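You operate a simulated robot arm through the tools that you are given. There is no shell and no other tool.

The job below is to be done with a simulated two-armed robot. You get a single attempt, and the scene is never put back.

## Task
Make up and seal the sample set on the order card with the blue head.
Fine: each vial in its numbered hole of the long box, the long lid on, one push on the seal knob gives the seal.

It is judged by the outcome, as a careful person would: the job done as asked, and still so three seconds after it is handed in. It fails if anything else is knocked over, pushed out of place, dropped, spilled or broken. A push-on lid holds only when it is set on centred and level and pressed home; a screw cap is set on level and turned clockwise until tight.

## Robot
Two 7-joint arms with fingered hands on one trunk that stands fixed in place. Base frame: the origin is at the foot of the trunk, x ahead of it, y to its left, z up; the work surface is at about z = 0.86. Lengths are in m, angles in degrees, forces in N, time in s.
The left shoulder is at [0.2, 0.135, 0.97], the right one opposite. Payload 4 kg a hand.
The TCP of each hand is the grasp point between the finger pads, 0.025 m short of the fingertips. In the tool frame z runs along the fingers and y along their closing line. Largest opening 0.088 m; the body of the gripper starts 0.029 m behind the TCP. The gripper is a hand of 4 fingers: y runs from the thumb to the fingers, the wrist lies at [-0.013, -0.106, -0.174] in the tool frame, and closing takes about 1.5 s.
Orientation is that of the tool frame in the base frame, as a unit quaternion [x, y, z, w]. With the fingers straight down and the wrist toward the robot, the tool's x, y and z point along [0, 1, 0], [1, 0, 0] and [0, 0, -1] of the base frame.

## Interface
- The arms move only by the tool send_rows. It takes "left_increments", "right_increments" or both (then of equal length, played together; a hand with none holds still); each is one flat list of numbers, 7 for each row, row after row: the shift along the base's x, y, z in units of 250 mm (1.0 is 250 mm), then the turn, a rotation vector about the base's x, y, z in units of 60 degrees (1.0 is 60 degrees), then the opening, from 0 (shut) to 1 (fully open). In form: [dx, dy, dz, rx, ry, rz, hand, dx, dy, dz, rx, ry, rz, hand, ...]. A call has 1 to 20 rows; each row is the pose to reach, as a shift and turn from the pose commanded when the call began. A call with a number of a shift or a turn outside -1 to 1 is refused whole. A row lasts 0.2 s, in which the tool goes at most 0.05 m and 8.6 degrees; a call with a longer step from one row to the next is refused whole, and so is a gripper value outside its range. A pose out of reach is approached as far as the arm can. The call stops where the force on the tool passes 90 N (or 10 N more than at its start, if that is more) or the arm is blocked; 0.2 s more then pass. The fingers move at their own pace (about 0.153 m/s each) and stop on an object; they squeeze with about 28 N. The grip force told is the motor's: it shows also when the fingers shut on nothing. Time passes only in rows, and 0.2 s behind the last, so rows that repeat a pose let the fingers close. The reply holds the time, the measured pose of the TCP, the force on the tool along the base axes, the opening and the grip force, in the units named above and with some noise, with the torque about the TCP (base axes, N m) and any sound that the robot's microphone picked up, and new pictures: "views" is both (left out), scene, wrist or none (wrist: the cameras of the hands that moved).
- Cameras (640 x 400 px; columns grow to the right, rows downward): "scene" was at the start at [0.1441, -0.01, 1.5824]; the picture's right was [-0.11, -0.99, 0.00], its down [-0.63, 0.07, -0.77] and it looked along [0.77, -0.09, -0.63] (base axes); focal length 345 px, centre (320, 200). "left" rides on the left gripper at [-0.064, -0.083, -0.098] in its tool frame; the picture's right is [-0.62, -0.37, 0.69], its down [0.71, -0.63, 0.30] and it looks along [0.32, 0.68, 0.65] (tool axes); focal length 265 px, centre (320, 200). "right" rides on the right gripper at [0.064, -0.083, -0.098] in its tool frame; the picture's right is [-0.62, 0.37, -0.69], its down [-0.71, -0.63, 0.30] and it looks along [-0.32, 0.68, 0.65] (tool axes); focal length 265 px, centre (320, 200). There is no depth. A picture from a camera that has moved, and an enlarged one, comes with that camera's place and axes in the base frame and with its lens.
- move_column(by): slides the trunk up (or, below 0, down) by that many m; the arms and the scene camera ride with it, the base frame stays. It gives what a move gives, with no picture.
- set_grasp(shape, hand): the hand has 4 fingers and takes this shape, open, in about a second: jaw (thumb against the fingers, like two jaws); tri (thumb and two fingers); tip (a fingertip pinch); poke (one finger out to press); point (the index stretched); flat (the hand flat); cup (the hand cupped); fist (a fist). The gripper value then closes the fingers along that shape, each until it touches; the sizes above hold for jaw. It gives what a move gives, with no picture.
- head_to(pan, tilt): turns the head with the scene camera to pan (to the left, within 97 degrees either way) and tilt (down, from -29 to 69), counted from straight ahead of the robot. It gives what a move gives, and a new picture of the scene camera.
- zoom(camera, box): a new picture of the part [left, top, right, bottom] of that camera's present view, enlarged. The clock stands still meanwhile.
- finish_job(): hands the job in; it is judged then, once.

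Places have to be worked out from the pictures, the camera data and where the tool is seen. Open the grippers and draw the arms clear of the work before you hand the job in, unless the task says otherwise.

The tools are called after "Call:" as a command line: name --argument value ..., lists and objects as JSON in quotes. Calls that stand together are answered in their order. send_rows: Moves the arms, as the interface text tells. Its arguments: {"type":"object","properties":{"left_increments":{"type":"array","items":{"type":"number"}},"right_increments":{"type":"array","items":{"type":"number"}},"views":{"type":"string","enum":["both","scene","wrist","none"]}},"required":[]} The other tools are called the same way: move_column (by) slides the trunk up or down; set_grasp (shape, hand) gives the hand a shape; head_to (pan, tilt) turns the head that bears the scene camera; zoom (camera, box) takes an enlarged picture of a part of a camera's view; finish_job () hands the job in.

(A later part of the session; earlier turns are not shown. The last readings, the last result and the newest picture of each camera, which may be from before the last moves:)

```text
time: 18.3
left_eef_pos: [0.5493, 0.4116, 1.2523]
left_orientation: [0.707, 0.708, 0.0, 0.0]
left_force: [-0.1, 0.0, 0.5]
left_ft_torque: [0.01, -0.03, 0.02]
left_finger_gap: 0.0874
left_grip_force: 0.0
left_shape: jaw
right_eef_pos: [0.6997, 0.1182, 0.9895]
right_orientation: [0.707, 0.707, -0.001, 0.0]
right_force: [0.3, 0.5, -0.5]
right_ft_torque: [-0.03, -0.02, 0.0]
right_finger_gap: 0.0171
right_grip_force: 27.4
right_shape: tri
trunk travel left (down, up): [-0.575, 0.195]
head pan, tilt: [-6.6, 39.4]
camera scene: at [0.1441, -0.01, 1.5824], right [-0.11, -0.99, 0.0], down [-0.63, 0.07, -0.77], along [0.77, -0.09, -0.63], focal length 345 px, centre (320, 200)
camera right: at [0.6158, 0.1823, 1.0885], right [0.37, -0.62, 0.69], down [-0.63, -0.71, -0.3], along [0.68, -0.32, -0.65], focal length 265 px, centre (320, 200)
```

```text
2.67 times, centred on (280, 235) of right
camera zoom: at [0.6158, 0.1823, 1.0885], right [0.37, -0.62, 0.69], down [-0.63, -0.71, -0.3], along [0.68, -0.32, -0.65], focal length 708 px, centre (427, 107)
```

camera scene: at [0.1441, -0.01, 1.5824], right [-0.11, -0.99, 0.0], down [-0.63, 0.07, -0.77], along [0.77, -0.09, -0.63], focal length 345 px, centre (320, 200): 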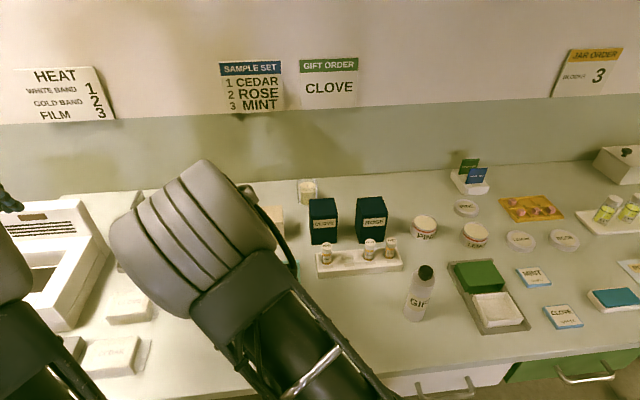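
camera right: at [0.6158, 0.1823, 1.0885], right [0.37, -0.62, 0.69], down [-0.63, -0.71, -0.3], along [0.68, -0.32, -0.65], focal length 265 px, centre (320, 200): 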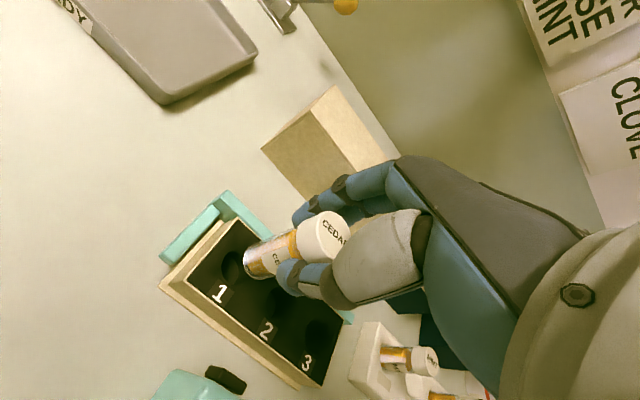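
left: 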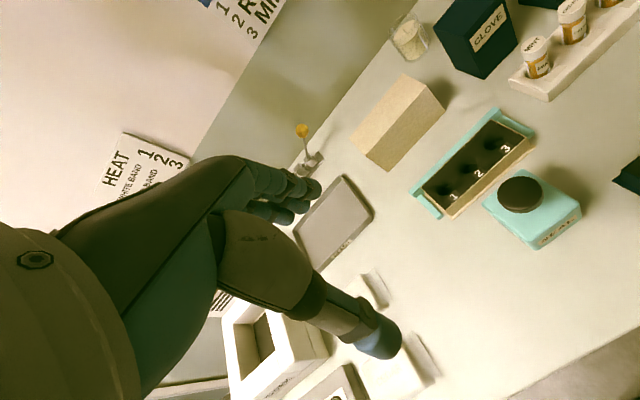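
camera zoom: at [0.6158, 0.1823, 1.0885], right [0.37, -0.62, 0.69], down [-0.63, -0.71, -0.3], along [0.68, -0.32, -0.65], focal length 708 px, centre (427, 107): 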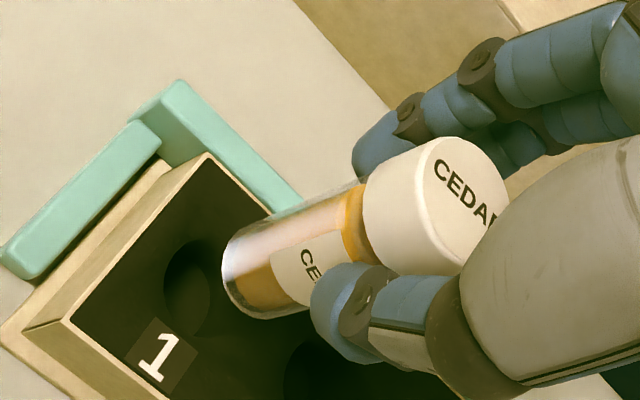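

The vial axis projects onto hole 1's centre within about 1 mm. I lower it gently to TCP z≈0.945 and read the force.

Call:
send_rows --right_increments '[0, 0, -0.04, 0, 0, 0, 0, 0, 0, -0.08, 0, 0, 0, 0, 0, 0, -0.11, 0, 0, 0, 0, 0, 0, -0.13, 0, 0, 0, 0, 0, 0, -0.15, 0, 0, 0, 0, 0, 0, -0.165, 0, 0, 0, 0, 0, 0, -0.18, 0, 0, 0, 0, 0, 0, -0.18, 0, 0, 0, 0]' --views "wrist"

Call:
zoom --camera "right" --box '[160, 160, 400, 310]'

```text
time: 20.1
left_eef_pos: [0.5494, 0.4118, 1.2523]
left_orientation: [0.707, 0.707, 0.0, 0.0]
left_force: [-0.5, -0.6, -1.0]
left_ft_torque: [-0.02, 0.01, -0.02]
left_finger_gap: 0.0876
left_grip_force: 0.1
left_shape: jaw
right_eef_pos: [0.7006, 0.1187, 0.9437]
right_orientation: [0.707, 0.707, 0.0, -0.001]
right_force: [-1.2, 0.6, -0.4]
right_ft_torque: [0.0, -0.03, 0.01]
right_finger_gap: 0.0171
right_grip_force: 28.0
right_shape: tri
trunk travel left (down, up): [-0.575, 0.195]
head pan, tilt: [-6.6, 39.4]
camera right: at [0.6167, 0.1822, 1.0432], right [0.37, -0.62, 0.69], down [-0.63, -0.71, -0.3], along [0.68, -0.32, -0.65], focal length 265 px, centre (320, 200)
```

right: 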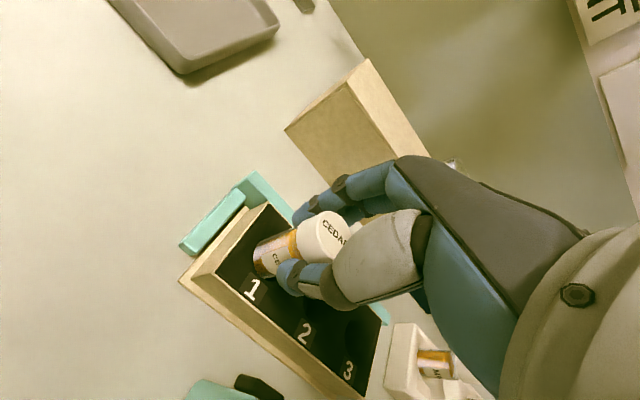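

```text
2.67 times, centred on (280, 235) of right
camera zoom: at [0.6167, 0.1822, 1.0432], right [0.37, -0.62, 0.69], down [-0.63, -0.71, -0.3], along [0.68, -0.32, -0.65], focal length 708 px, centre (427, 107)
```

zoom: 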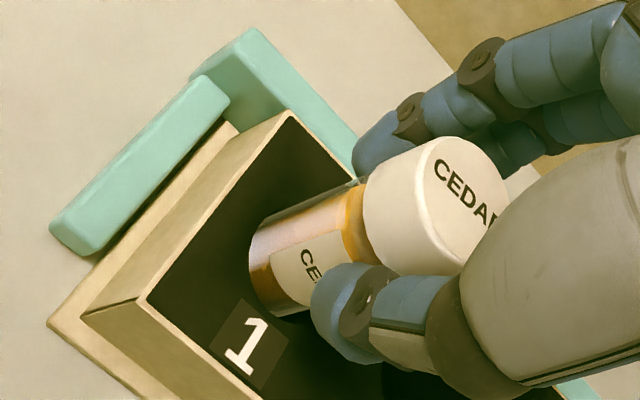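

No contact yet, vial just inside the hole. I keep lowering in small steps to z≈0.932.

Call:
send_rows --right_increments '[0, 0, -0.012, 0, 0, 0, 0, 0, 0, -0.024, 0, 0, 0, 0, 0, 0, -0.036, 0, 0, 0, 0, 0, 0, -0.048, 0, 0, 0, 0, 0, 0, -0.048, 0, 0, 0, 0]' --views "wrist"

Call:
zoom --camera "right" --box '[160, 160, 400, 310]'

```text
time: 21.3
left_eef_pos: [0.5502, 0.4114, 1.2518]
left_orientation: [0.707, 0.707, 0.0, 0.0]
left_force: [-1.3, 0.1, 0.3]
left_ft_torque: [0.03, 0.0, -0.02]
left_finger_gap: 0.0878
left_grip_force: 0.1
left_shape: jaw
right_eef_pos: [0.6999, 0.1194, 0.9329]
right_orientation: [0.708, 0.707, 0.001, 0.001]
right_force: [-0.9, -0.7, 6.4]
right_ft_torque: [-0.04, -0.03, -0.01]
right_finger_gap: 0.0172
right_grip_force: 28.3
right_shape: tri
trunk travel left (down, up): [-0.575, 0.195]
head pan, tilt: [-6.6, 39.4]
camera right: at [0.6168, 0.182, 1.0321], right [0.37, -0.62, 0.69], down [-0.63, -0.71, -0.31], along [0.68, -0.32, -0.65], focal length 265 px, centre (320, 200)
```

right: 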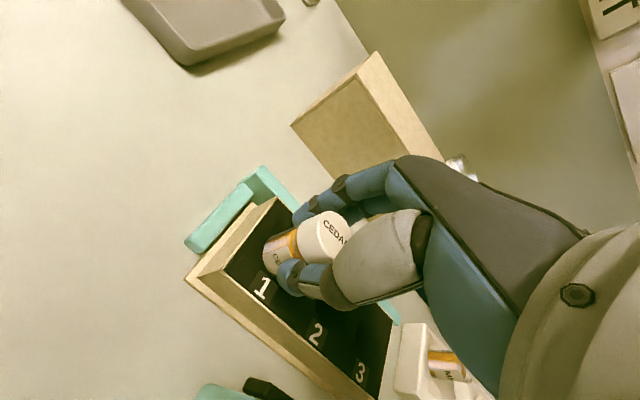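

```text
2.67 times, centred on (280, 235) of right
camera zoom: at [0.6168, 0.182, 1.0321], right [0.37, -0.62, 0.69], down [-0.63, -0.71, -0.31], along [0.68, -0.32, -0.65], focal length 708 px, centre (427, 107)
```

zoom: 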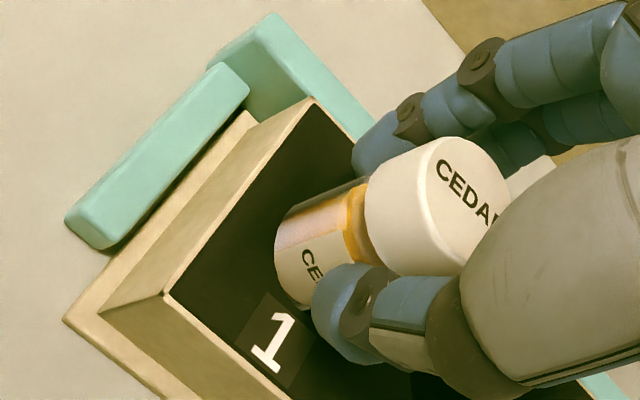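

A 6 N contact force shows the vial has reached the floor at the same depth it sat in the rack. I release gently (partial opening) and then check it stands upright.

Call:
send_rows --right_increments '[0, 0, 0.004, 0, 0, 0, 0.22, 0, 0, 0.004, 0, 0, 0, 0.3, 0, 0, 0.004, 0, 0, 0, 0.4, 0, 0, 0.004, 0, 0, 0, 0.45, 0, 0, 0.004, 0, 0, 0, 0.45]' --views "wrist"

Call:
zoom --camera "right" --box '[160, 160, 400, 310]'

```text
time: 22.5
left_eef_pos: [0.55, 0.4126, 1.2517]
left_orientation: [0.706, 0.708, 0.0, 0.0]
left_force: [0.0, 0.5, -0.5]
left_ft_torque: [0.01, 0.0, -0.02]
left_finger_gap: 0.0875
left_grip_force: 0.0
left_shape: jaw
right_eef_pos: [0.6997, 0.1181, 0.9348]
right_orientation: [0.707, 0.707, 0.0, 0.001]
right_force: [-0.6, 0.1, -0.6]
right_ft_torque: [0.01, 0.01, 0.0]
right_finger_gap: 0.0392
right_grip_force: 0.1
right_shape: tri
trunk travel left (down, up): [-0.575, 0.195]
head pan, tilt: [-6.6, 39.4]
camera right: at [0.6168, 0.1821, 1.0325], right [0.37, -0.62, 0.69], down [-0.63, -0.71, -0.3], along [0.68, -0.32, -0.65], focal length 265 px, centre (320, 200)
```

right: 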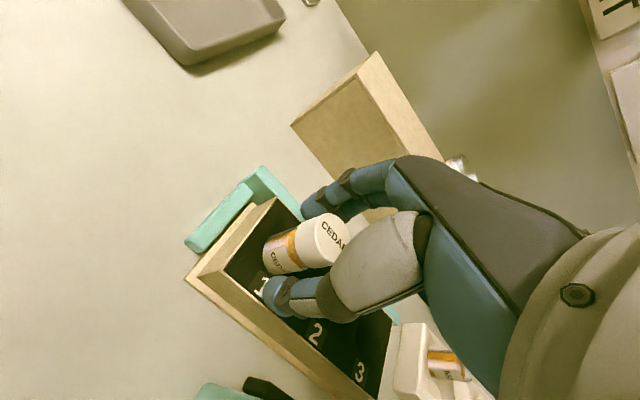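

```text
2.67 times, centred on (280, 235) of right
camera zoom: at [0.6168, 0.1821, 1.0325], right [0.37, -0.62, 0.69], down [-0.63, -0.71, -0.3], along [0.68, -0.32, -0.65], focal length 708 px, centre (427, 107)
```

zoom: 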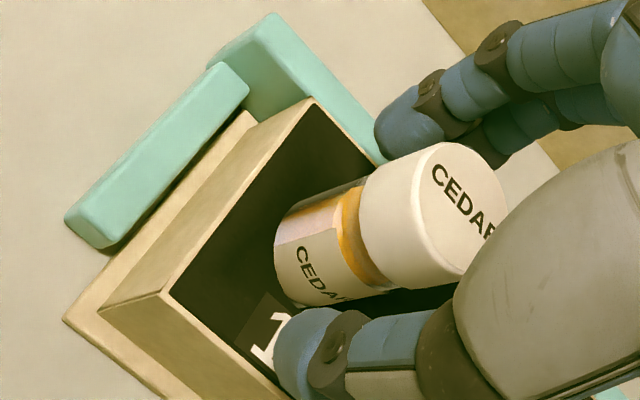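

CEDAR stands in hole 1, free of the fingers. I raise the hand straight up and back away towards the rack at z≈1.06.

Call:
send_rows --right_increments '[0, 0, 0.04, 0, 0, 0, 0.45, 0, 0, 0.1, 0, 0, 0, 0.45, 0, 0, 0.18, 0, 0, 0, 0.45, 0, 0, 0.28, 0, 0, 0, 0.45, 0, 0, 0.4, 0, 0, 0, 0.45, 0, 0, 0.5, 0, 0, 0, 0.45, 0.02, -0.15, 0.5, 0, 0, 0, 0.45, 0.04, -0.3, 0.5, 0, 0, 0, 0.45, 0.06, -0.45, 0.5, 0, 0, 0, 0.45, 0.08, -0.6, 0.5, 0, 0, 0, 0.45, 0.1, -0.75, 0.5, 0, 0, 0, 0.45, 0.12, -0.88, 0.5, 0, 0, 0, 0.45, 0.15, -1.0, 0.5, 0, 0, 0, 0.45, 0.15, -1.0, 0.5, 0, 0, 0, 0.45]' --views "both"

Call:
zoom --camera "scene" --box '[222, 240, 302, 305]'

```text
time: 25.5
left_eef_pos: [0.5507, 0.4106, 1.2515]
left_orientation: [0.707, 0.707, 0.0, 0.0]
left_force: [-0.5, 0.0, 0.6]
left_ft_torque: [0.01, 0.03, -0.02]
left_finger_gap: 0.0879
left_grip_force: 0.1
left_shape: jaw
right_eef_pos: [0.7363, -0.1319, 1.06]
right_orientation: [0.707, 0.707, 0.0, 0.001]
right_force: [-0.3, -0.5, -0.6]
right_ft_torque: [0.03, 0.01, -0.02]
right_finger_gap: 0.0392
right_grip_force: 0.0
right_shape: tri
trunk travel left (down, up): [-0.575, 0.195]
head pan, tilt: [-6.6, 39.4]
camera scene: at [0.1441, -0.01, 1.5824], right [-0.11, -0.99, 0.0], down [-0.63, 0.07, -0.77], along [0.77, -0.09, -0.63], focal length 345 px, centre (320, 200)
camera right: at [0.6539, -0.0677, 1.1579], right [0.37, -0.62, 0.69], down [-0.63, -0.71, -0.3], along [0.68, -0.32, -0.65], focal length 265 px, centre (320, 200)
```

scene: 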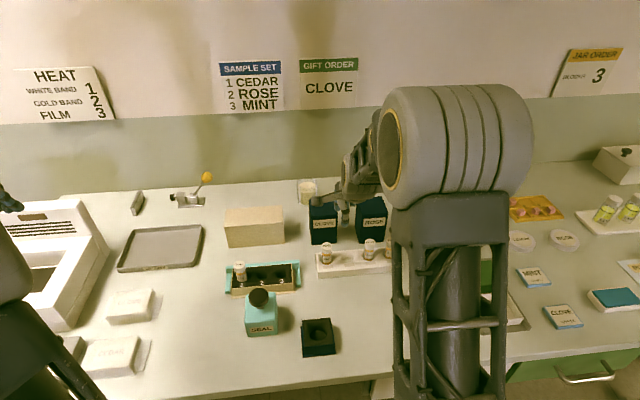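
right: 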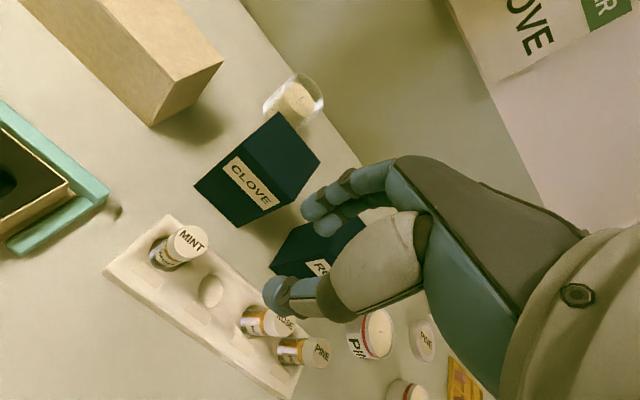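

```text
6.15 times, centred on (262, 272) of scene
camera zoom: at [0.1441, -0.01, 1.5824], right [-0.11, -0.99, 0.0], down [-0.63, 0.07, -0.77], along [0.77, -0.09, -0.63], focal length 2124 px, centre (677, -246)
```

zoom: 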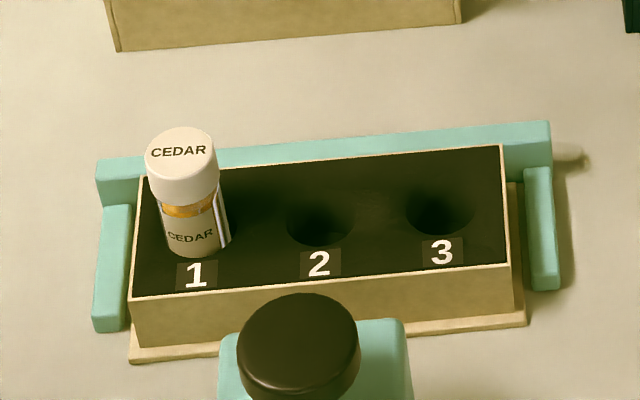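

CEDAR stands upright in hole 1. Next I go over ROSE at (0.738, -0.207), hovering with tips just above its cap.

Call:
send_rows --right_increments '[0.002, -0.1, 0, 0, 0, 0, 0.5, 0.002, -0.2, 0, 0, 0, 0, 0.5, 0.002, -0.305, -0.02, 0, 0, 0, 0.5, 0.002, -0.305, -0.1, 0, 0, 0, 0.5, 0.002, -0.305, -0.2, 0, 0, 0, 0.5, 0.002, -0.305, -0.296, 0, 0, 0, 0.5, 0.002, -0.305, -0.296, 0, 0, 0, 0.5]' --views "wrist"

Call:
zoom --camera "right" --box '[200, 150, 400, 330]'

Call:
zoom --camera "scene" --box '[300, 170, 420, 290]'

```text
time: 27.1
left_eef_pos: [0.5493, 0.4123, 1.252]
left_orientation: [0.707, 0.707, 0.0, 0.0]
left_force: [0.3, 0.6, 0.4]
left_ft_torque: [-0.02, 0.0, -0.02]
left_finger_gap: 0.0873
left_grip_force: 0.1
left_shape: jaw
right_eef_pos: [0.7375, -0.2074, 0.9853]
right_orientation: [0.707, 0.707, 0.0, 0.0]
right_force: [1.0, -0.7, 0.1]
right_ft_torque: [0.0, -0.02, -0.02]
right_finger_gap: 0.0438
right_grip_force: 0.0
right_shape: tri
trunk travel left (down, up): [-0.575, 0.195]
head pan, tilt: [-6.6, 39.4]
camera right: at [0.6546, -0.1438, 1.0837], right [0.37, -0.62, 0.69], down [-0.63, -0.71, -0.3], along [0.68, -0.32, -0.65], focal length 265 px, centre (320, 200)
```

right: 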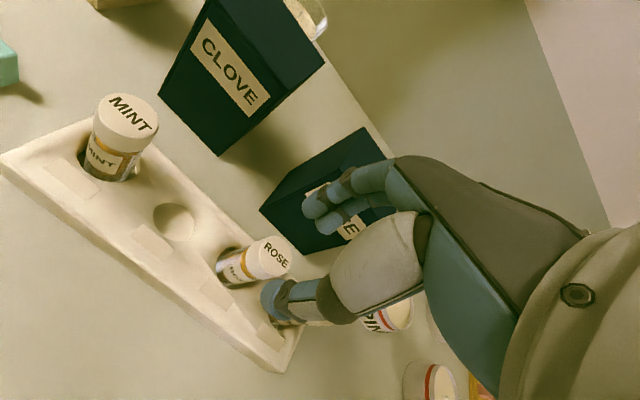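

```text
2.22 times, centred on (300, 240) of right
camera zoom: at [0.6546, -0.1438, 1.0837], right [0.37, -0.62, 0.69], down [-0.63, -0.71, -0.3], along [0.68, -0.32, -0.65], focal length 590 px, centre (364, 111)
```

zoom: 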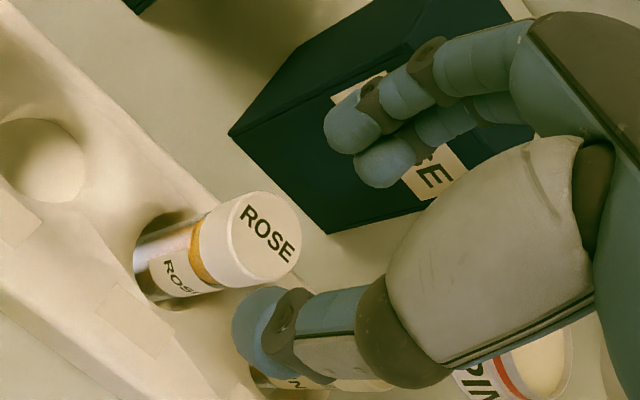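

```text
3.33 times, centred on (360, 230) of scene
camera zoom: at [0.1441, -0.01, 1.5824], right [-0.11, -0.99, 0.0], down [-0.63, 0.07, -0.77], along [0.77, -0.09, -0.63], focal length 1150 px, centre (187, 100)
```

zoom: 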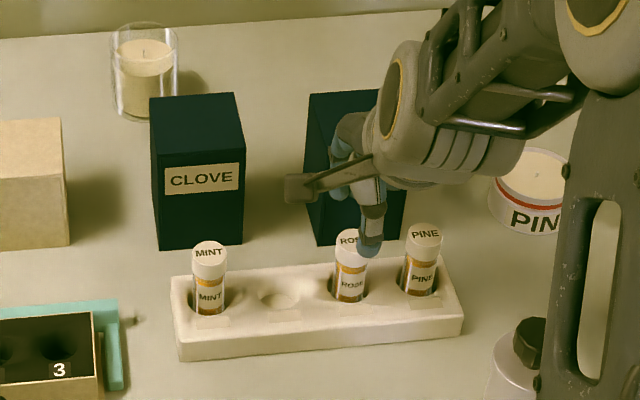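

ROSE's cap appears at the same image spot as CEDAR's did, so alignment is within 1 mm. I repeat the same descent and close.

Call:
send_rows --right_increments '[0, 0, -0.07, 0, 0, 0, 0.5, 0, 0, -0.13, 0, 0, 0, 0.5, 0, 0, -0.18, 0, 0, 0, 0.5, 0, 0, -0.219, 0, 0, 0, 0.5, 0, 0, -0.219, 0, 0, 0, 0.5]' --views "wrist"

Call:
zoom --camera "right" --box '[200, 150, 400, 330]'

```text
time: 28.3
left_eef_pos: [0.5495, 0.4127, 1.2519]
left_orientation: [0.708, 0.707, 0.001, 0.0]
left_force: [-0.8, 0.5, 0.1]
left_ft_torque: [-0.01, 0.01, -0.04]
left_finger_gap: 0.0875
left_grip_force: 0.1
left_shape: jaw
right_eef_pos: [0.7382, -0.207, 0.9296]
right_orientation: [0.707, 0.707, 0.0, -0.001]
right_force: [-0.4, 0.7, 0.5]
right_ft_torque: [0.01, 0.03, 0.0]
right_finger_gap: 0.0437
right_grip_force: 0.0
right_shape: tri
trunk travel left (down, up): [-0.575, 0.195]
head pan, tilt: [-6.6, 39.4]
camera right: at [0.6547, -0.1434, 1.029], right [0.37, -0.62, 0.69], down [-0.63, -0.71, -0.3], along [0.68, -0.32, -0.65], focal length 265 px, centre (320, 200)
```

right: 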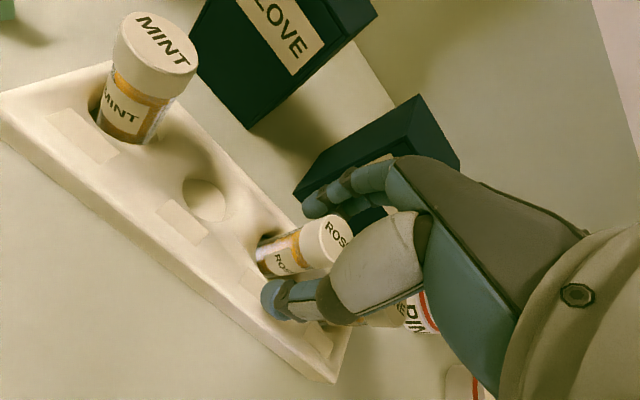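

```text
2.22 times, centred on (300, 240) of right
camera zoom: at [0.6547, -0.1434, 1.029], right [0.37, -0.62, 0.69], down [-0.63, -0.71, -0.3], along [0.68, -0.32, -0.65], focal length 590 px, centre (364, 111)
```

zoom: 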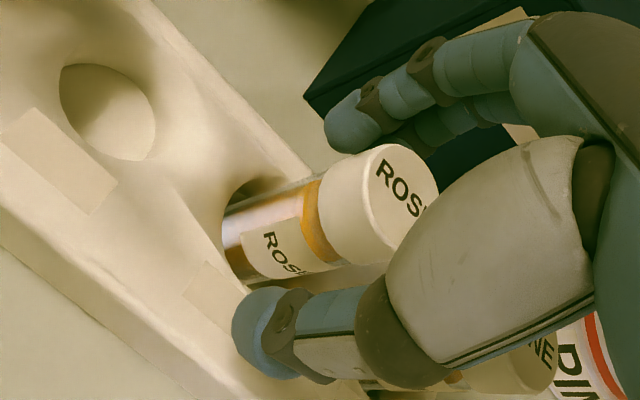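

ROSE is centred between the pads. I close, then lift straight up 120 mm.

Call:
send_rows --right_increments '[0, 0, 0, 0, 0, 0, 0.3, 0, 0, 0, 0, 0, 0, 0.2, 0, 0, 0, 0, 0, 0, 0.1, 0, 0, 0, 0, 0, 0, 0, 0, 0, 0, 0, 0, 0, 0, 0, 0, 0, 0, 0, 0, 0, 0, 0, 0, 0, 0, 0, 0, 0, 0, 0.04, 0, 0, 0, 0, 0, 0, 0.1, 0, 0, 0, 0, 0, 0, 0.18, 0, 0, 0, 0, 0, 0, 0.26, 0, 0, 0, 0, 0, 0, 0.34, 0, 0, 0, 0, 0, 0, 0.42, 0, 0, 0, 0, 0, 0, 0.48, 0, 0, 0, 0, 0, 0, 0.48, 0, 0, 0, 0]' --views "both"

Call:
zoom --camera "right" --box '[200, 150, 400, 330]'

Call:
zoom --camera "scene" --box '[300, 170, 420, 290]'

```text
time: 31.5
left_eef_pos: [0.5498, 0.4128, 1.2519]
left_orientation: [0.707, 0.707, 0.0, -0.001]
left_force: [-0.1, 0.4, -0.2]
left_ft_torque: [-0.04, 0.01, -0.01]
left_finger_gap: 0.0876
left_grip_force: 0.2
left_shape: jaw
right_eef_pos: [0.7374, -0.2076, 1.0498]
right_orientation: [0.707, 0.707, 0.001, 0.0]
right_force: [0.3, 0.2, -1.0]
right_ft_torque: [-0.02, -0.01, 0.04]
right_finger_gap: 0.0172
right_grip_force: 28.3
right_shape: tri
trunk travel left (down, up): [-0.575, 0.195]
head pan, tilt: [-6.6, 39.4]
camera scene: at [0.1442, -0.01, 1.5824], right [-0.11, -0.99, 0.0], down [-0.63, 0.07, -0.77], along [0.77, -0.09, -0.63], focal length 345 px, centre (320, 200)
camera right: at [0.6545, -0.1441, 1.1493], right [0.37, -0.62, 0.69], down [-0.63, -0.71, -0.3], along [0.68, -0.32, -0.65], focal length 265 px, centre (320, 200)
```

scene: 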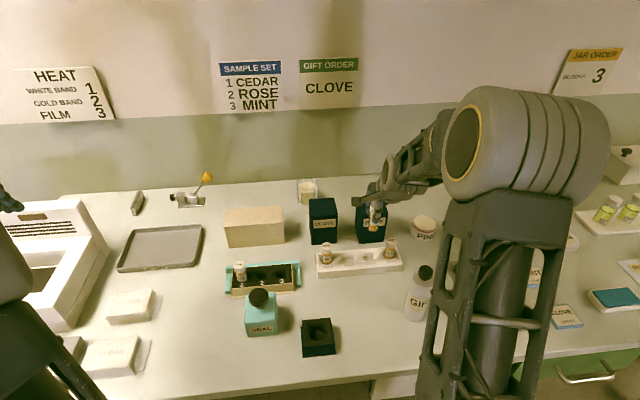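
right: 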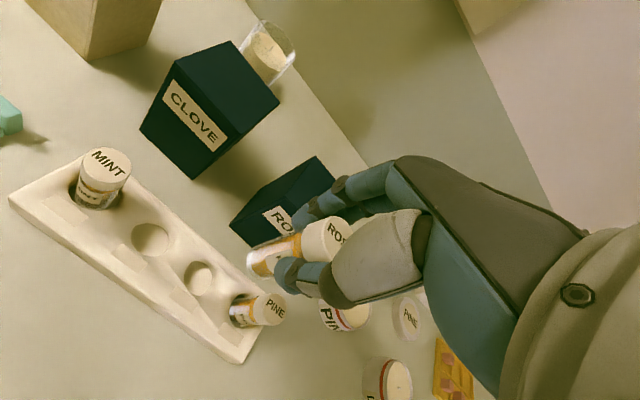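

```text
2.22 times, centred on (300, 240) of right
camera zoom: at [0.6545, -0.1441, 1.1493], right [0.37, -0.62, 0.69], down [-0.63, -0.71, -0.3], along [0.68, -0.32, -0.65], focal length 590 px, centre (364, 111)
```

zoom: 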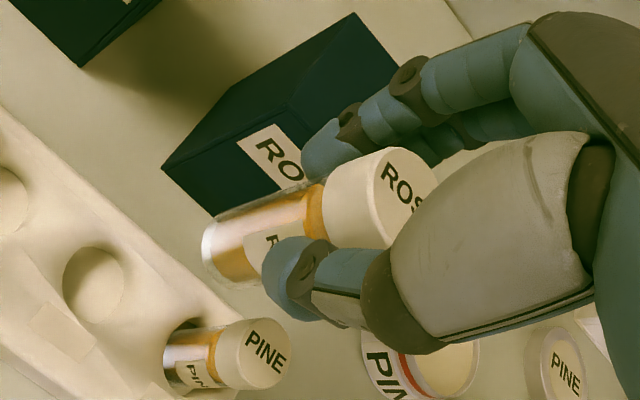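

```text
3.33 times, centred on (360, 230) of scene
camera zoom: at [0.1442, -0.01, 1.5824], right [-0.11, -0.99, 0.0], down [-0.63, 0.07, -0.77], along [0.77, -0.09, -0.63], focal length 1150 px, centre (187, 100)
```

zoom: 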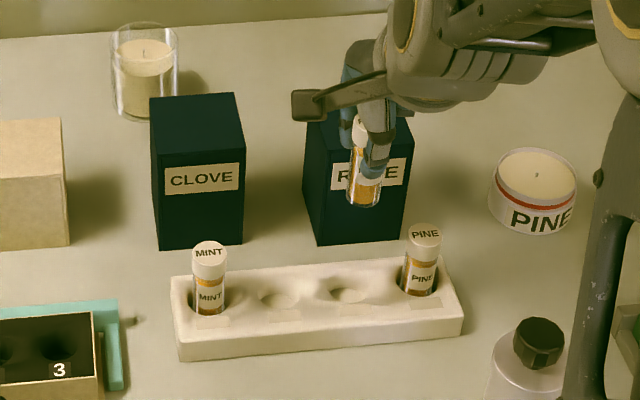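

ROSE is held straight, sitting about 3 mm toward −y from the TCP axis compared with CEDAR. I carry it across at z≈1.05 towards the box.

Call:
send_rows --right_increments '[-0.01, 0.06, 0, 0, 0, 0, 0, -0.025, 0.16, 0, 0, 0, 0, 0, -0.04, 0.26, 0, 0, 0, 0, 0, -0.056, 0.36, 0, 0, 0, 0, 0, -0.072, 0.46, 0, 0, 0, 0, 0, -0.088, 0.56, 0, 0, 0, 0, 0, -0.104, 0.66, 0, 0, 0, 0, 0, -0.12, 0.76, 0, 0, 0, 0, 0, -0.136, 0.86, 0, 0, 0, 0, 0, -0.15, 0.98, 0, 0, 0, 0, 0, -0.15, 0.98, 0, 0, 0, 0, 0]' --views "none"

Call:
send_rows --right_increments '[0, 0.06, 0, 0, 0, 0, 0, 0, 0.139, -0.02, 0, 0, 0, 0, 0, 0.139, -0.09, 0, 0, 0, 0, 0, 0.139, -0.17, 0, 0, 0, 0, 0, 0.139, -0.22, 0, 0, 0, 0, 0, 0.139, -0.22, 0, 0, 0, 0]' --views "wrist"

Call:
zoom --camera "right" --box '[160, 160, 400, 310]'

```text
time: 33.9
left_eef_pos: [0.5494, 0.4121, 1.2527]
left_orientation: [0.707, 0.707, 0.0, 0.0]
left_force: [-0.3, 0.3, -0.1]
left_ft_torque: [0.01, 0.01, 0.01]
left_finger_gap: 0.0874
left_grip_force: 0.0
left_shape: jaw
right_eef_pos: [0.6992, 0.0373, 1.0509]
right_orientation: [0.707, 0.707, -0.001, 0.0]
right_force: [0.6, 0.6, 0.9]
right_ft_torque: [0.01, 0.01, 0.01]
right_finger_gap: 0.0169
right_grip_force: 28.1
right_shape: tri
trunk travel left (down, up): [-0.575, 0.195]
head pan, tilt: [-6.6, 39.4]
```

```text
time: 35.3
left_eef_pos: [0.5507, 0.4125, 1.2529]
left_orientation: [0.707, 0.707, 0.0, 0.0]
left_force: [0.6, 0.5, 0.5]
left_ft_torque: [-0.01, 0.01, 0.0]
left_finger_gap: 0.0874
left_grip_force: 0.0
left_shape: jaw
right_eef_pos: [0.7, 0.0712, 0.9961]
right_orientation: [0.707, 0.707, 0.0, 0.0]
right_force: [-0.1, -0.3, -0.1]
right_ft_torque: [0.03, -0.01, 0.04]
right_finger_gap: 0.0169
right_grip_force: 28.2
right_shape: tri
trunk travel left (down, up): [-0.575, 0.195]
head pan, tilt: [-6.6, 39.4]
camera right: at [0.6171, 0.1354, 1.0941], right [0.37, -0.62, 0.69], down [-0.63, -0.71, -0.3], along [0.68, -0.32, -0.65], focal length 265 px, centre (320, 200)
```

right: 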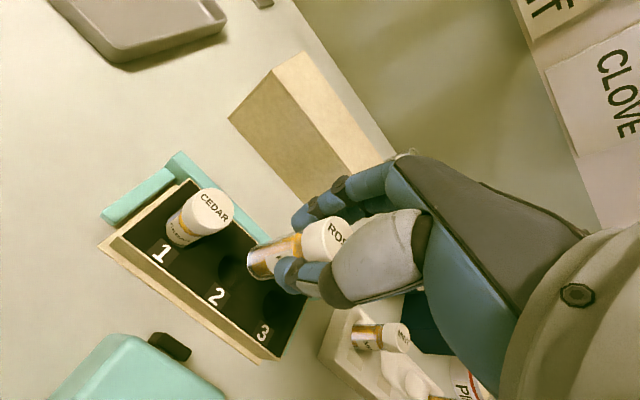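

```text
2.67 times, centred on (280, 235) of right
camera zoom: at [0.6171, 0.1354, 1.0941], right [0.37, -0.62, 0.69], down [-0.63, -0.71, -0.3], along [0.68, -0.32, -0.65], focal length 708 px, centre (427, 107)
```

zoom: 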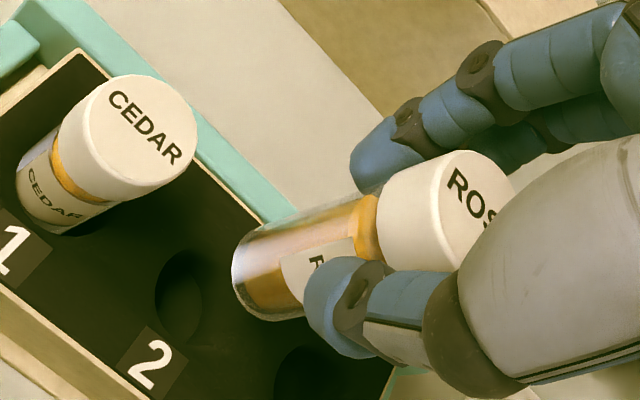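

ROSE hovers above hole 2; I zoom in more to measure the vial axis and the hole precisely before lowering.

Call:
zoom --camera "right" --box '[180, 210, 300, 290]'

Call:
zoom --camera "right" --box '[230, 190, 350, 270]'

```text
5.00 times, centred on (240, 250) of right
camera zoom: at [0.6171, 0.1354, 1.0941], right [0.37, -0.62, 0.69], down [-0.63, -0.71, -0.3], along [0.68, -0.32, -0.65], focal length 1327 px, centre (720, -50)
```

zoom: 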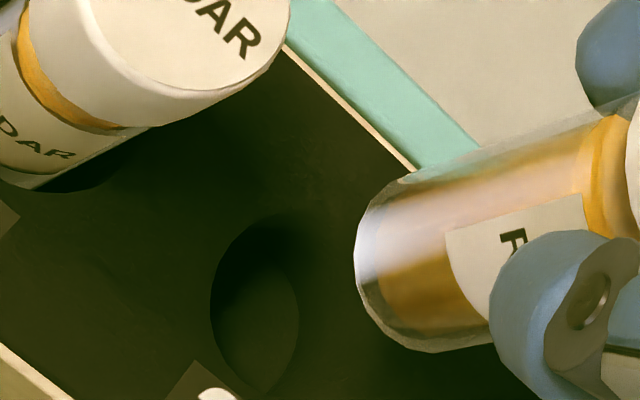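

```text
5.00 times, centred on (290, 230) of right
camera zoom: at [0.6171, 0.1354, 1.0941], right [0.37, -0.62, 0.69], down [-0.63, -0.71, -0.3], along [0.68, -0.32, -0.65], focal length 1327 px, centre (470, 50)
```

zoom: 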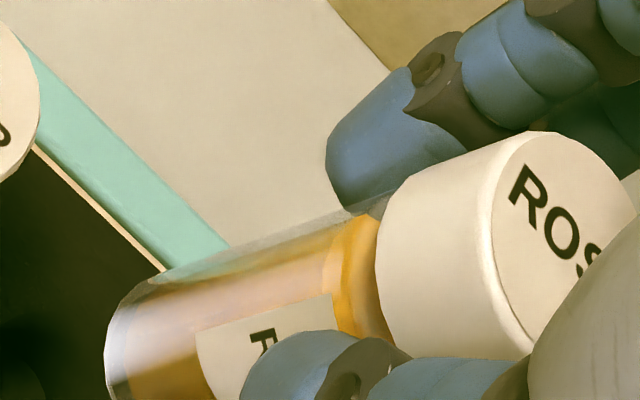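

Fitting the hole-2 rim ellipse, ROSE's axis lands within about 1 mm of its centre; I correct by that (+0.7 mm x, −0.5 mm y) and lower slowly.

Call:
send_rows --right_increments '[0.003, -0.002, -0.04, 0, 0, 0, 0, 0.003, -0.002, -0.09, 0, 0, 0, 0, 0.003, -0.002, -0.13, 0, 0, 0, 0, 0.003, -0.002, -0.155, 0, 0, 0, 0, 0.003, -0.002, -0.175, 0, 0, 0, 0, 0.003, -0.002, -0.19, 0, 0, 0, 0, 0.003, -0.002, -0.202, 0, 0, 0, 0, 0.003, -0.002, -0.202, 0, 0, 0, 0]' --views "wrist"

Call:
zoom --camera "right" --box '[160, 160, 400, 310]'

```text
time: 37.1
left_eef_pos: [0.5498, 0.4108, 1.2521]
left_orientation: [0.707, 0.707, 0.001, 0.0]
left_force: [-0.1, 0.2, -0.5]
left_ft_torque: [0.01, 0.0, -0.03]
left_finger_gap: 0.0877
left_grip_force: 0.1
left_shape: jaw
right_eef_pos: [0.7022, 0.0717, 0.9449]
right_orientation: [0.707, 0.707, 0.0, 0.0]
right_force: [-1.5, -0.1, 0.5]
right_ft_torque: [-0.01, 0.0, 0.02]
right_finger_gap: 0.0171
right_grip_force: 27.9
right_shape: tri
trunk travel left (down, up): [-0.575, 0.195]
head pan, tilt: [-6.6, 39.4]
camera right: at [0.6181, 0.1355, 1.0439], right [0.37, -0.62, 0.69], down [-0.63, -0.71, -0.3], along [0.68, -0.32, -0.65], focal length 265 px, centre (320, 200)
```

right: 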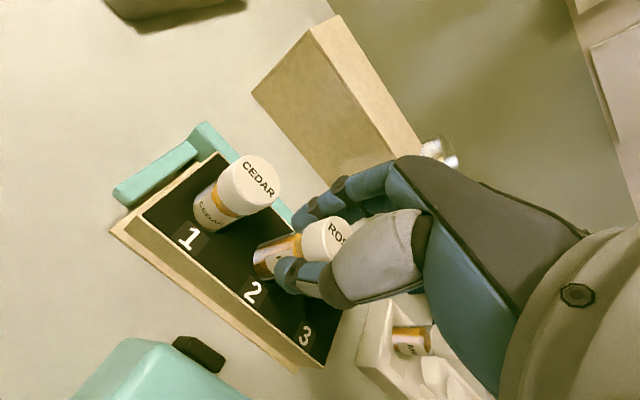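

```text
2.67 times, centred on (280, 235) of right
camera zoom: at [0.6181, 0.1355, 1.0439], right [0.37, -0.62, 0.69], down [-0.63, -0.71, -0.3], along [0.68, -0.32, -0.65], focal length 708 px, centre (427, 107)
```

zoom: 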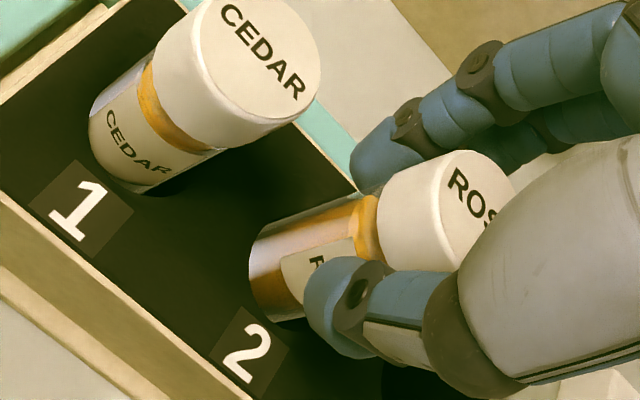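

ROSE is entering hole 2 freely and CEDAR is untouched. I lower the last 12 mm in small steps.

Call:
send_rows --right_increments '[0, 0, -0.012, 0, 0, 0, 0, 0, 0, -0.024, 0, 0, 0, 0, 0, 0, -0.036, 0, 0, 0, 0, 0, 0, -0.046, 0, 0, 0, 0, 0, 0, -0.046, 0, 0, 0, 0]' --views "wrist"

Call:
zoom --camera "right" --box '[160, 160, 400, 310]'

```text
time: 38.3
left_eef_pos: [0.5491, 0.4119, 1.2521]
left_orientation: [0.707, 0.707, 0.0, 0.0]
left_force: [0.1, 0.4, 0.0]
left_ft_torque: [-0.01, 0.03, 0.01]
left_finger_gap: 0.0877
left_grip_force: 0.0
left_shape: jaw
right_eef_pos: [0.7012, 0.0724, 0.9332]
right_orientation: [0.707, 0.707, 0.0, -0.001]
right_force: [1.3, 0.4, -0.4]
right_ft_torque: [0.04, 0.01, 0.02]
right_finger_gap: 0.0168
right_grip_force: 27.8
right_shape: tri
trunk travel left (down, up): [-0.575, 0.195]
head pan, tilt: [-6.6, 39.4]
camera right: at [0.6179, 0.1352, 1.0319], right [0.37, -0.62, 0.69], down [-0.63, -0.71, -0.3], along [0.68, -0.32, -0.65], focal length 265 px, centre (320, 200)
```

right: 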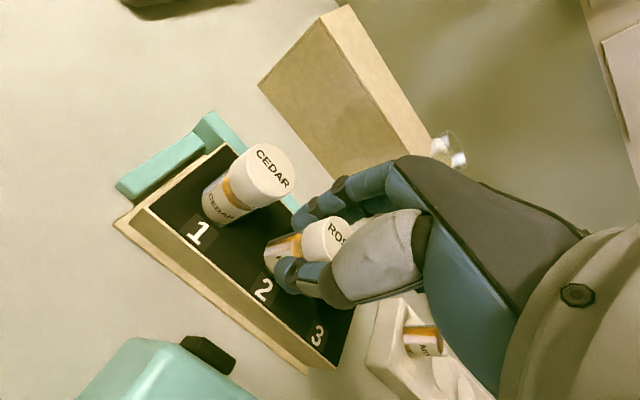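

```text
2.67 times, centred on (280, 235) of right
camera zoom: at [0.6179, 0.1352, 1.0319], right [0.37, -0.62, 0.69], down [-0.63, -0.71, -0.3], along [0.68, -0.32, -0.65], focal length 708 px, centre (427, 107)
```

zoom: 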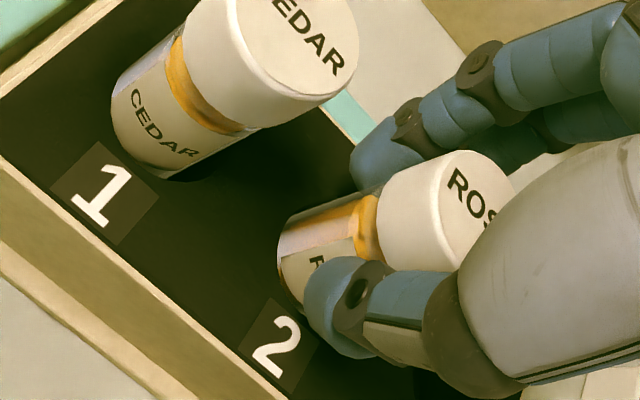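

No floor contact yet at 0.933; I go down 2 mm more and read the force.

Call:
send_rows --right_increments '[0, 0, -0.004, 0, 0, 0, 0, 0, 0, -0.008, 0, 0, 0, 0, 0, 0, -0.008, 0, 0, 0, 0]' --views "none"

```text
time: 39.1
left_eef_pos: [0.5491, 0.4128, 1.2527]
left_orientation: [0.707, 0.707, 0.0, 0.0]
left_force: [0.4, 0.4, -1.2]
left_ft_torque: [0.01, 0.01, -0.02]
left_finger_gap: 0.0876
left_grip_force: 0.0
left_shape: jaw
right_eef_pos: [0.7017, 0.0725, 0.9319]
right_orientation: [0.707, 0.707, 0.001, 0.001]
right_force: [-2.5, -0.7, 8.7]
right_ft_torque: [-0.02, 0.01, -0.02]
right_finger_gap: 0.0174
right_grip_force: 28.0
right_shape: tri
trunk travel left (down, up): [-0.575, 0.195]
head pan, tilt: [-6.6, 39.4]
```

Contact at 8.7 N: ROSE is on the floor of hole 2. I release gently.

Call:
send_rows --right_increments '[0, 0, 0.004, 0, 0, 0, 0.22, 0, 0, 0.004, 0, 0, 0, 0.3, 0, 0, 0.004, 0, 0, 0, 0.4, 0, 0, 0.004, 0, 0, 0, 0.45, 0, 0, 0.004, 0, 0, 0, 0.45]' --views "wrist"

Call:
zoom --camera "right" --box '[160, 160, 400, 310]'

```text
time: 40.3
left_eef_pos: [0.5496, 0.4127, 1.2519]
left_orientation: [0.707, 0.707, 0.0, 0.001]
left_force: [0.2, 0.9, 0.8]
left_ft_torque: [-0.02, -0.01, -0.02]
left_finger_gap: 0.0876
left_grip_force: 0.1
left_shape: jaw
right_eef_pos: [0.7007, 0.0711, 0.9317]
right_orientation: [0.707, 0.707, 0.0, 0.0]
right_force: [-0.5, 0.6, -0.1]
right_ft_torque: [0.0, 0.02, -0.01]
right_finger_gap: 0.0389
right_grip_force: 0.1
right_shape: tri
trunk travel left (down, up): [-0.575, 0.195]
head pan, tilt: [-6.6, 39.4]
camera right: at [0.6178, 0.1354, 1.0309], right [0.37, -0.62, 0.69], down [-0.63, -0.71, -0.3], along [0.68, -0.32, -0.65], focal length 265 px, centre (320, 200)
```

right: 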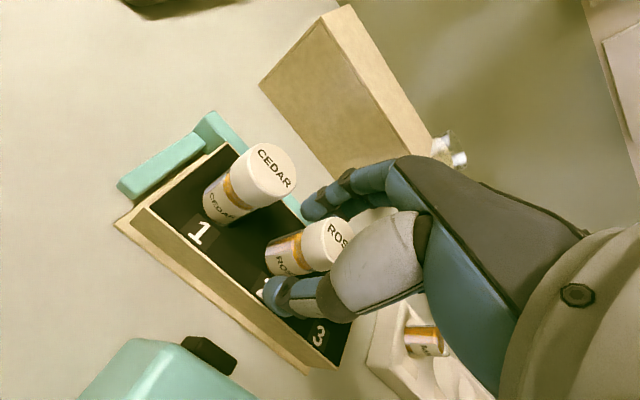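

```text
2.67 times, centred on (280, 235) of right
camera zoom: at [0.6178, 0.1354, 1.0309], right [0.37, -0.62, 0.69], down [-0.63, -0.71, -0.3], along [0.68, -0.32, -0.65], focal length 708 px, centre (427, 107)
```

zoom: 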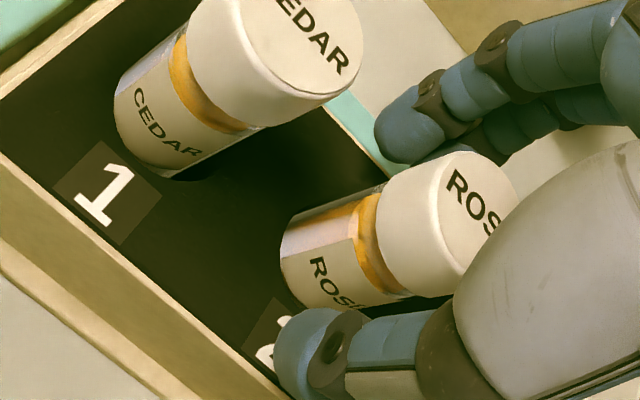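

ROSE stands in hole 2. I raise the hand clear and move over MINT at (0.738, -0.096).

Call:
send_rows --right_increments '[0, 0, 0.04, 0, 0, 0, 0.45, 0, 0, 0.1, 0, 0, 0, 0.45, 0, 0, 0.18, 0, 0, 0, 0.45, 0, 0, 0.28, 0, 0, 0, 0.45, 0, 0, 0.4, 0, 0, 0, 0.45, 0, 0, 0.51, 0, 0, 0, 0.45, 0.02, -0.12, 0.51, 0, 0, 0, 0.5, 0.05, -0.26, 0.51, 0, 0, 0, 0.5, 0.08, -0.4, 0.51, 0, 0, 0, 0.5, 0.11, -0.54, 0.51, 0, 0, 0, 0.5, 0.147, -0.673, 0.51, 0, 0, 0, 0.5, 0.147, -0.673, 0.42, 0, 0, 0, 0.5, 0.147, -0.673, 0.32, 0, 0, 0, 0.5, 0.147, -0.673, 0.21, 0, 0, 0, 0.5, 0.147, -0.673, 0.21, 0, 0, 0, 0.5]' --views "both"

Call:
zoom --camera "right" --box '[200, 150, 400, 330]'

Call:
zoom --camera "scene" --box '[222, 240, 302, 305]'

```text
time: 43.5
left_eef_pos: [0.549, 0.4112, 1.2517]
left_orientation: [0.706, 0.708, 0.0, 0.0]
left_force: [-0.1, 0.5, -0.4]
left_ft_torque: [0.01, 0.01, 0.01]
left_finger_gap: 0.0876
left_grip_force: 0.0
left_shape: jaw
right_eef_pos: [0.738, -0.0974, 0.9849]
right_orientation: [0.707, 0.707, -0.001, 0.0]
right_force: [-0.2, -0.2, -0.4]
right_ft_torque: [0.0, 0.01, 0.02]
right_finger_gap: 0.0437
right_grip_force: 0.0
right_shape: tri
trunk travel left (down, up): [-0.575, 0.195]
head pan, tilt: [-6.6, 39.4]
camera scene: at [0.1441, -0.01, 1.5824], right [-0.11, -0.99, 0.0], down [-0.63, 0.07, -0.77], along [0.77, -0.09, -0.63], focal length 345 px, centre (320, 200)
camera right: at [0.6544, -0.0334, 1.0829], right [0.37, -0.62, 0.69], down [-0.63, -0.71, -0.3], along [0.68, -0.32, -0.65], focal length 265 px, centre (320, 200)
```

scene: 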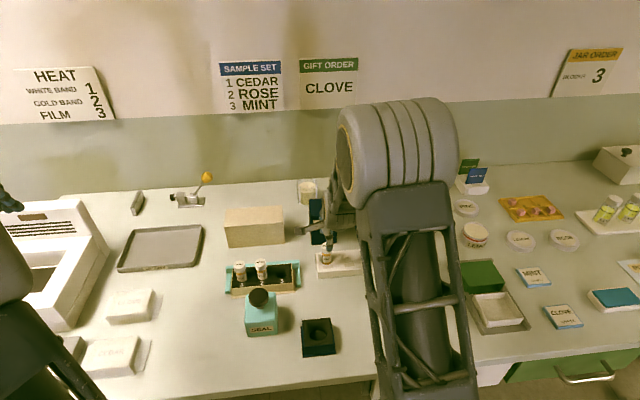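
right: 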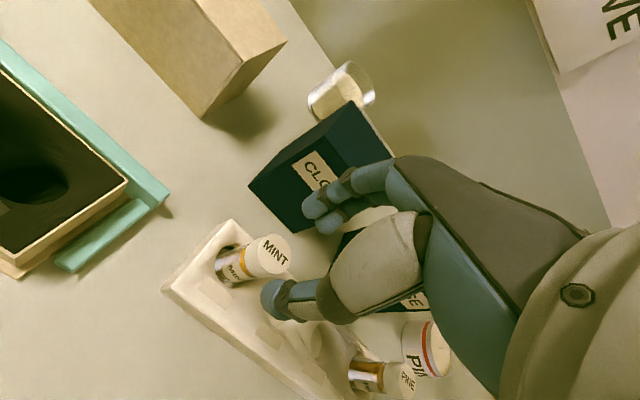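

```text
2.22 times, centred on (300, 240) of right
camera zoom: at [0.6544, -0.0334, 1.0829], right [0.37, -0.62, 0.69], down [-0.63, -0.71, -0.3], along [0.68, -0.32, -0.65], focal length 590 px, centre (364, 111)
```

zoom: 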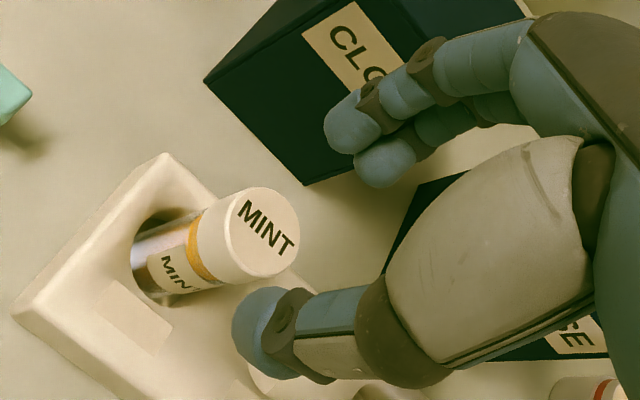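

```text
6.15 times, centred on (262, 272) of scene
camera zoom: at [0.1441, -0.01, 1.5824], right [-0.11, -0.99, 0.0], down [-0.63, 0.07, -0.77], along [0.77, -0.09, -0.63], focal length 2124 px, centre (677, -246)
```

zoom: 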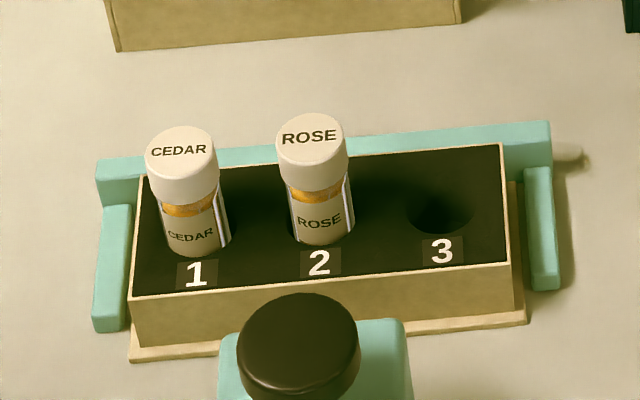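

Both vials stand properly in 1 and 2, and MINT's cap is aligned under the hand. I descend, close on it and lift.

Call:
send_rows --right_increments '[0, 0, -0.07, 0, 0, 0, 0.5, 0, 0, -0.13, 0, 0, 0, 0.5, 0, 0, -0.18, 0, 0, 0, 0.5, 0, 0, -0.218, 0, 0, 0, 0.5, 0, 0, -0.218, 0, 0, 0, 0.5]' --views "wrist"

Call:
zoom --camera "right" --box '[200, 150, 400, 330]'

```text
time: 44.7
left_eef_pos: [0.549, 0.4113, 1.252]
left_orientation: [0.707, 0.707, 0.0, 0.0]
left_force: [0.6, -0.2, -0.2]
left_ft_torque: [-0.01, 0.03, 0.0]
left_finger_gap: 0.0876
left_grip_force: 0.1
left_shape: jaw
right_eef_pos: [0.7375, -0.097, 0.929]
right_orientation: [0.708, 0.707, 0.001, 0.0]
right_force: [0.3, 0.3, 0.1]
right_ft_torque: [0.0, 0.03, -0.03]
right_finger_gap: 0.0437
right_grip_force: 0.0
right_shape: tri
trunk travel left (down, up): [-0.575, 0.195]
head pan, tilt: [-6.6, 39.4]
camera right: at [0.6547, -0.0332, 1.0288], right [0.37, -0.62, 0.69], down [-0.63, -0.71, -0.3], along [0.68, -0.32, -0.65], focal length 265 px, centre (320, 200)
```

right: 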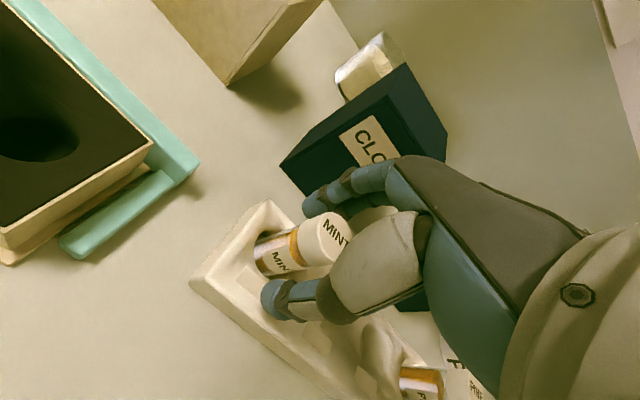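

```text
2.22 times, centred on (300, 240) of right
camera zoom: at [0.6547, -0.0332, 1.0288], right [0.37, -0.62, 0.69], down [-0.63, -0.71, -0.3], along [0.68, -0.32, -0.65], focal length 590 px, centre (364, 111)
```

zoom: 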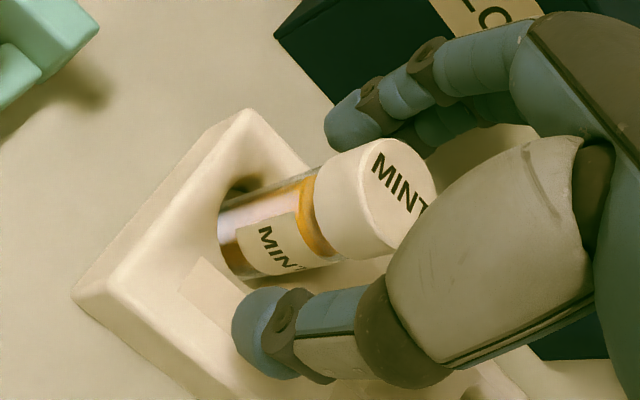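

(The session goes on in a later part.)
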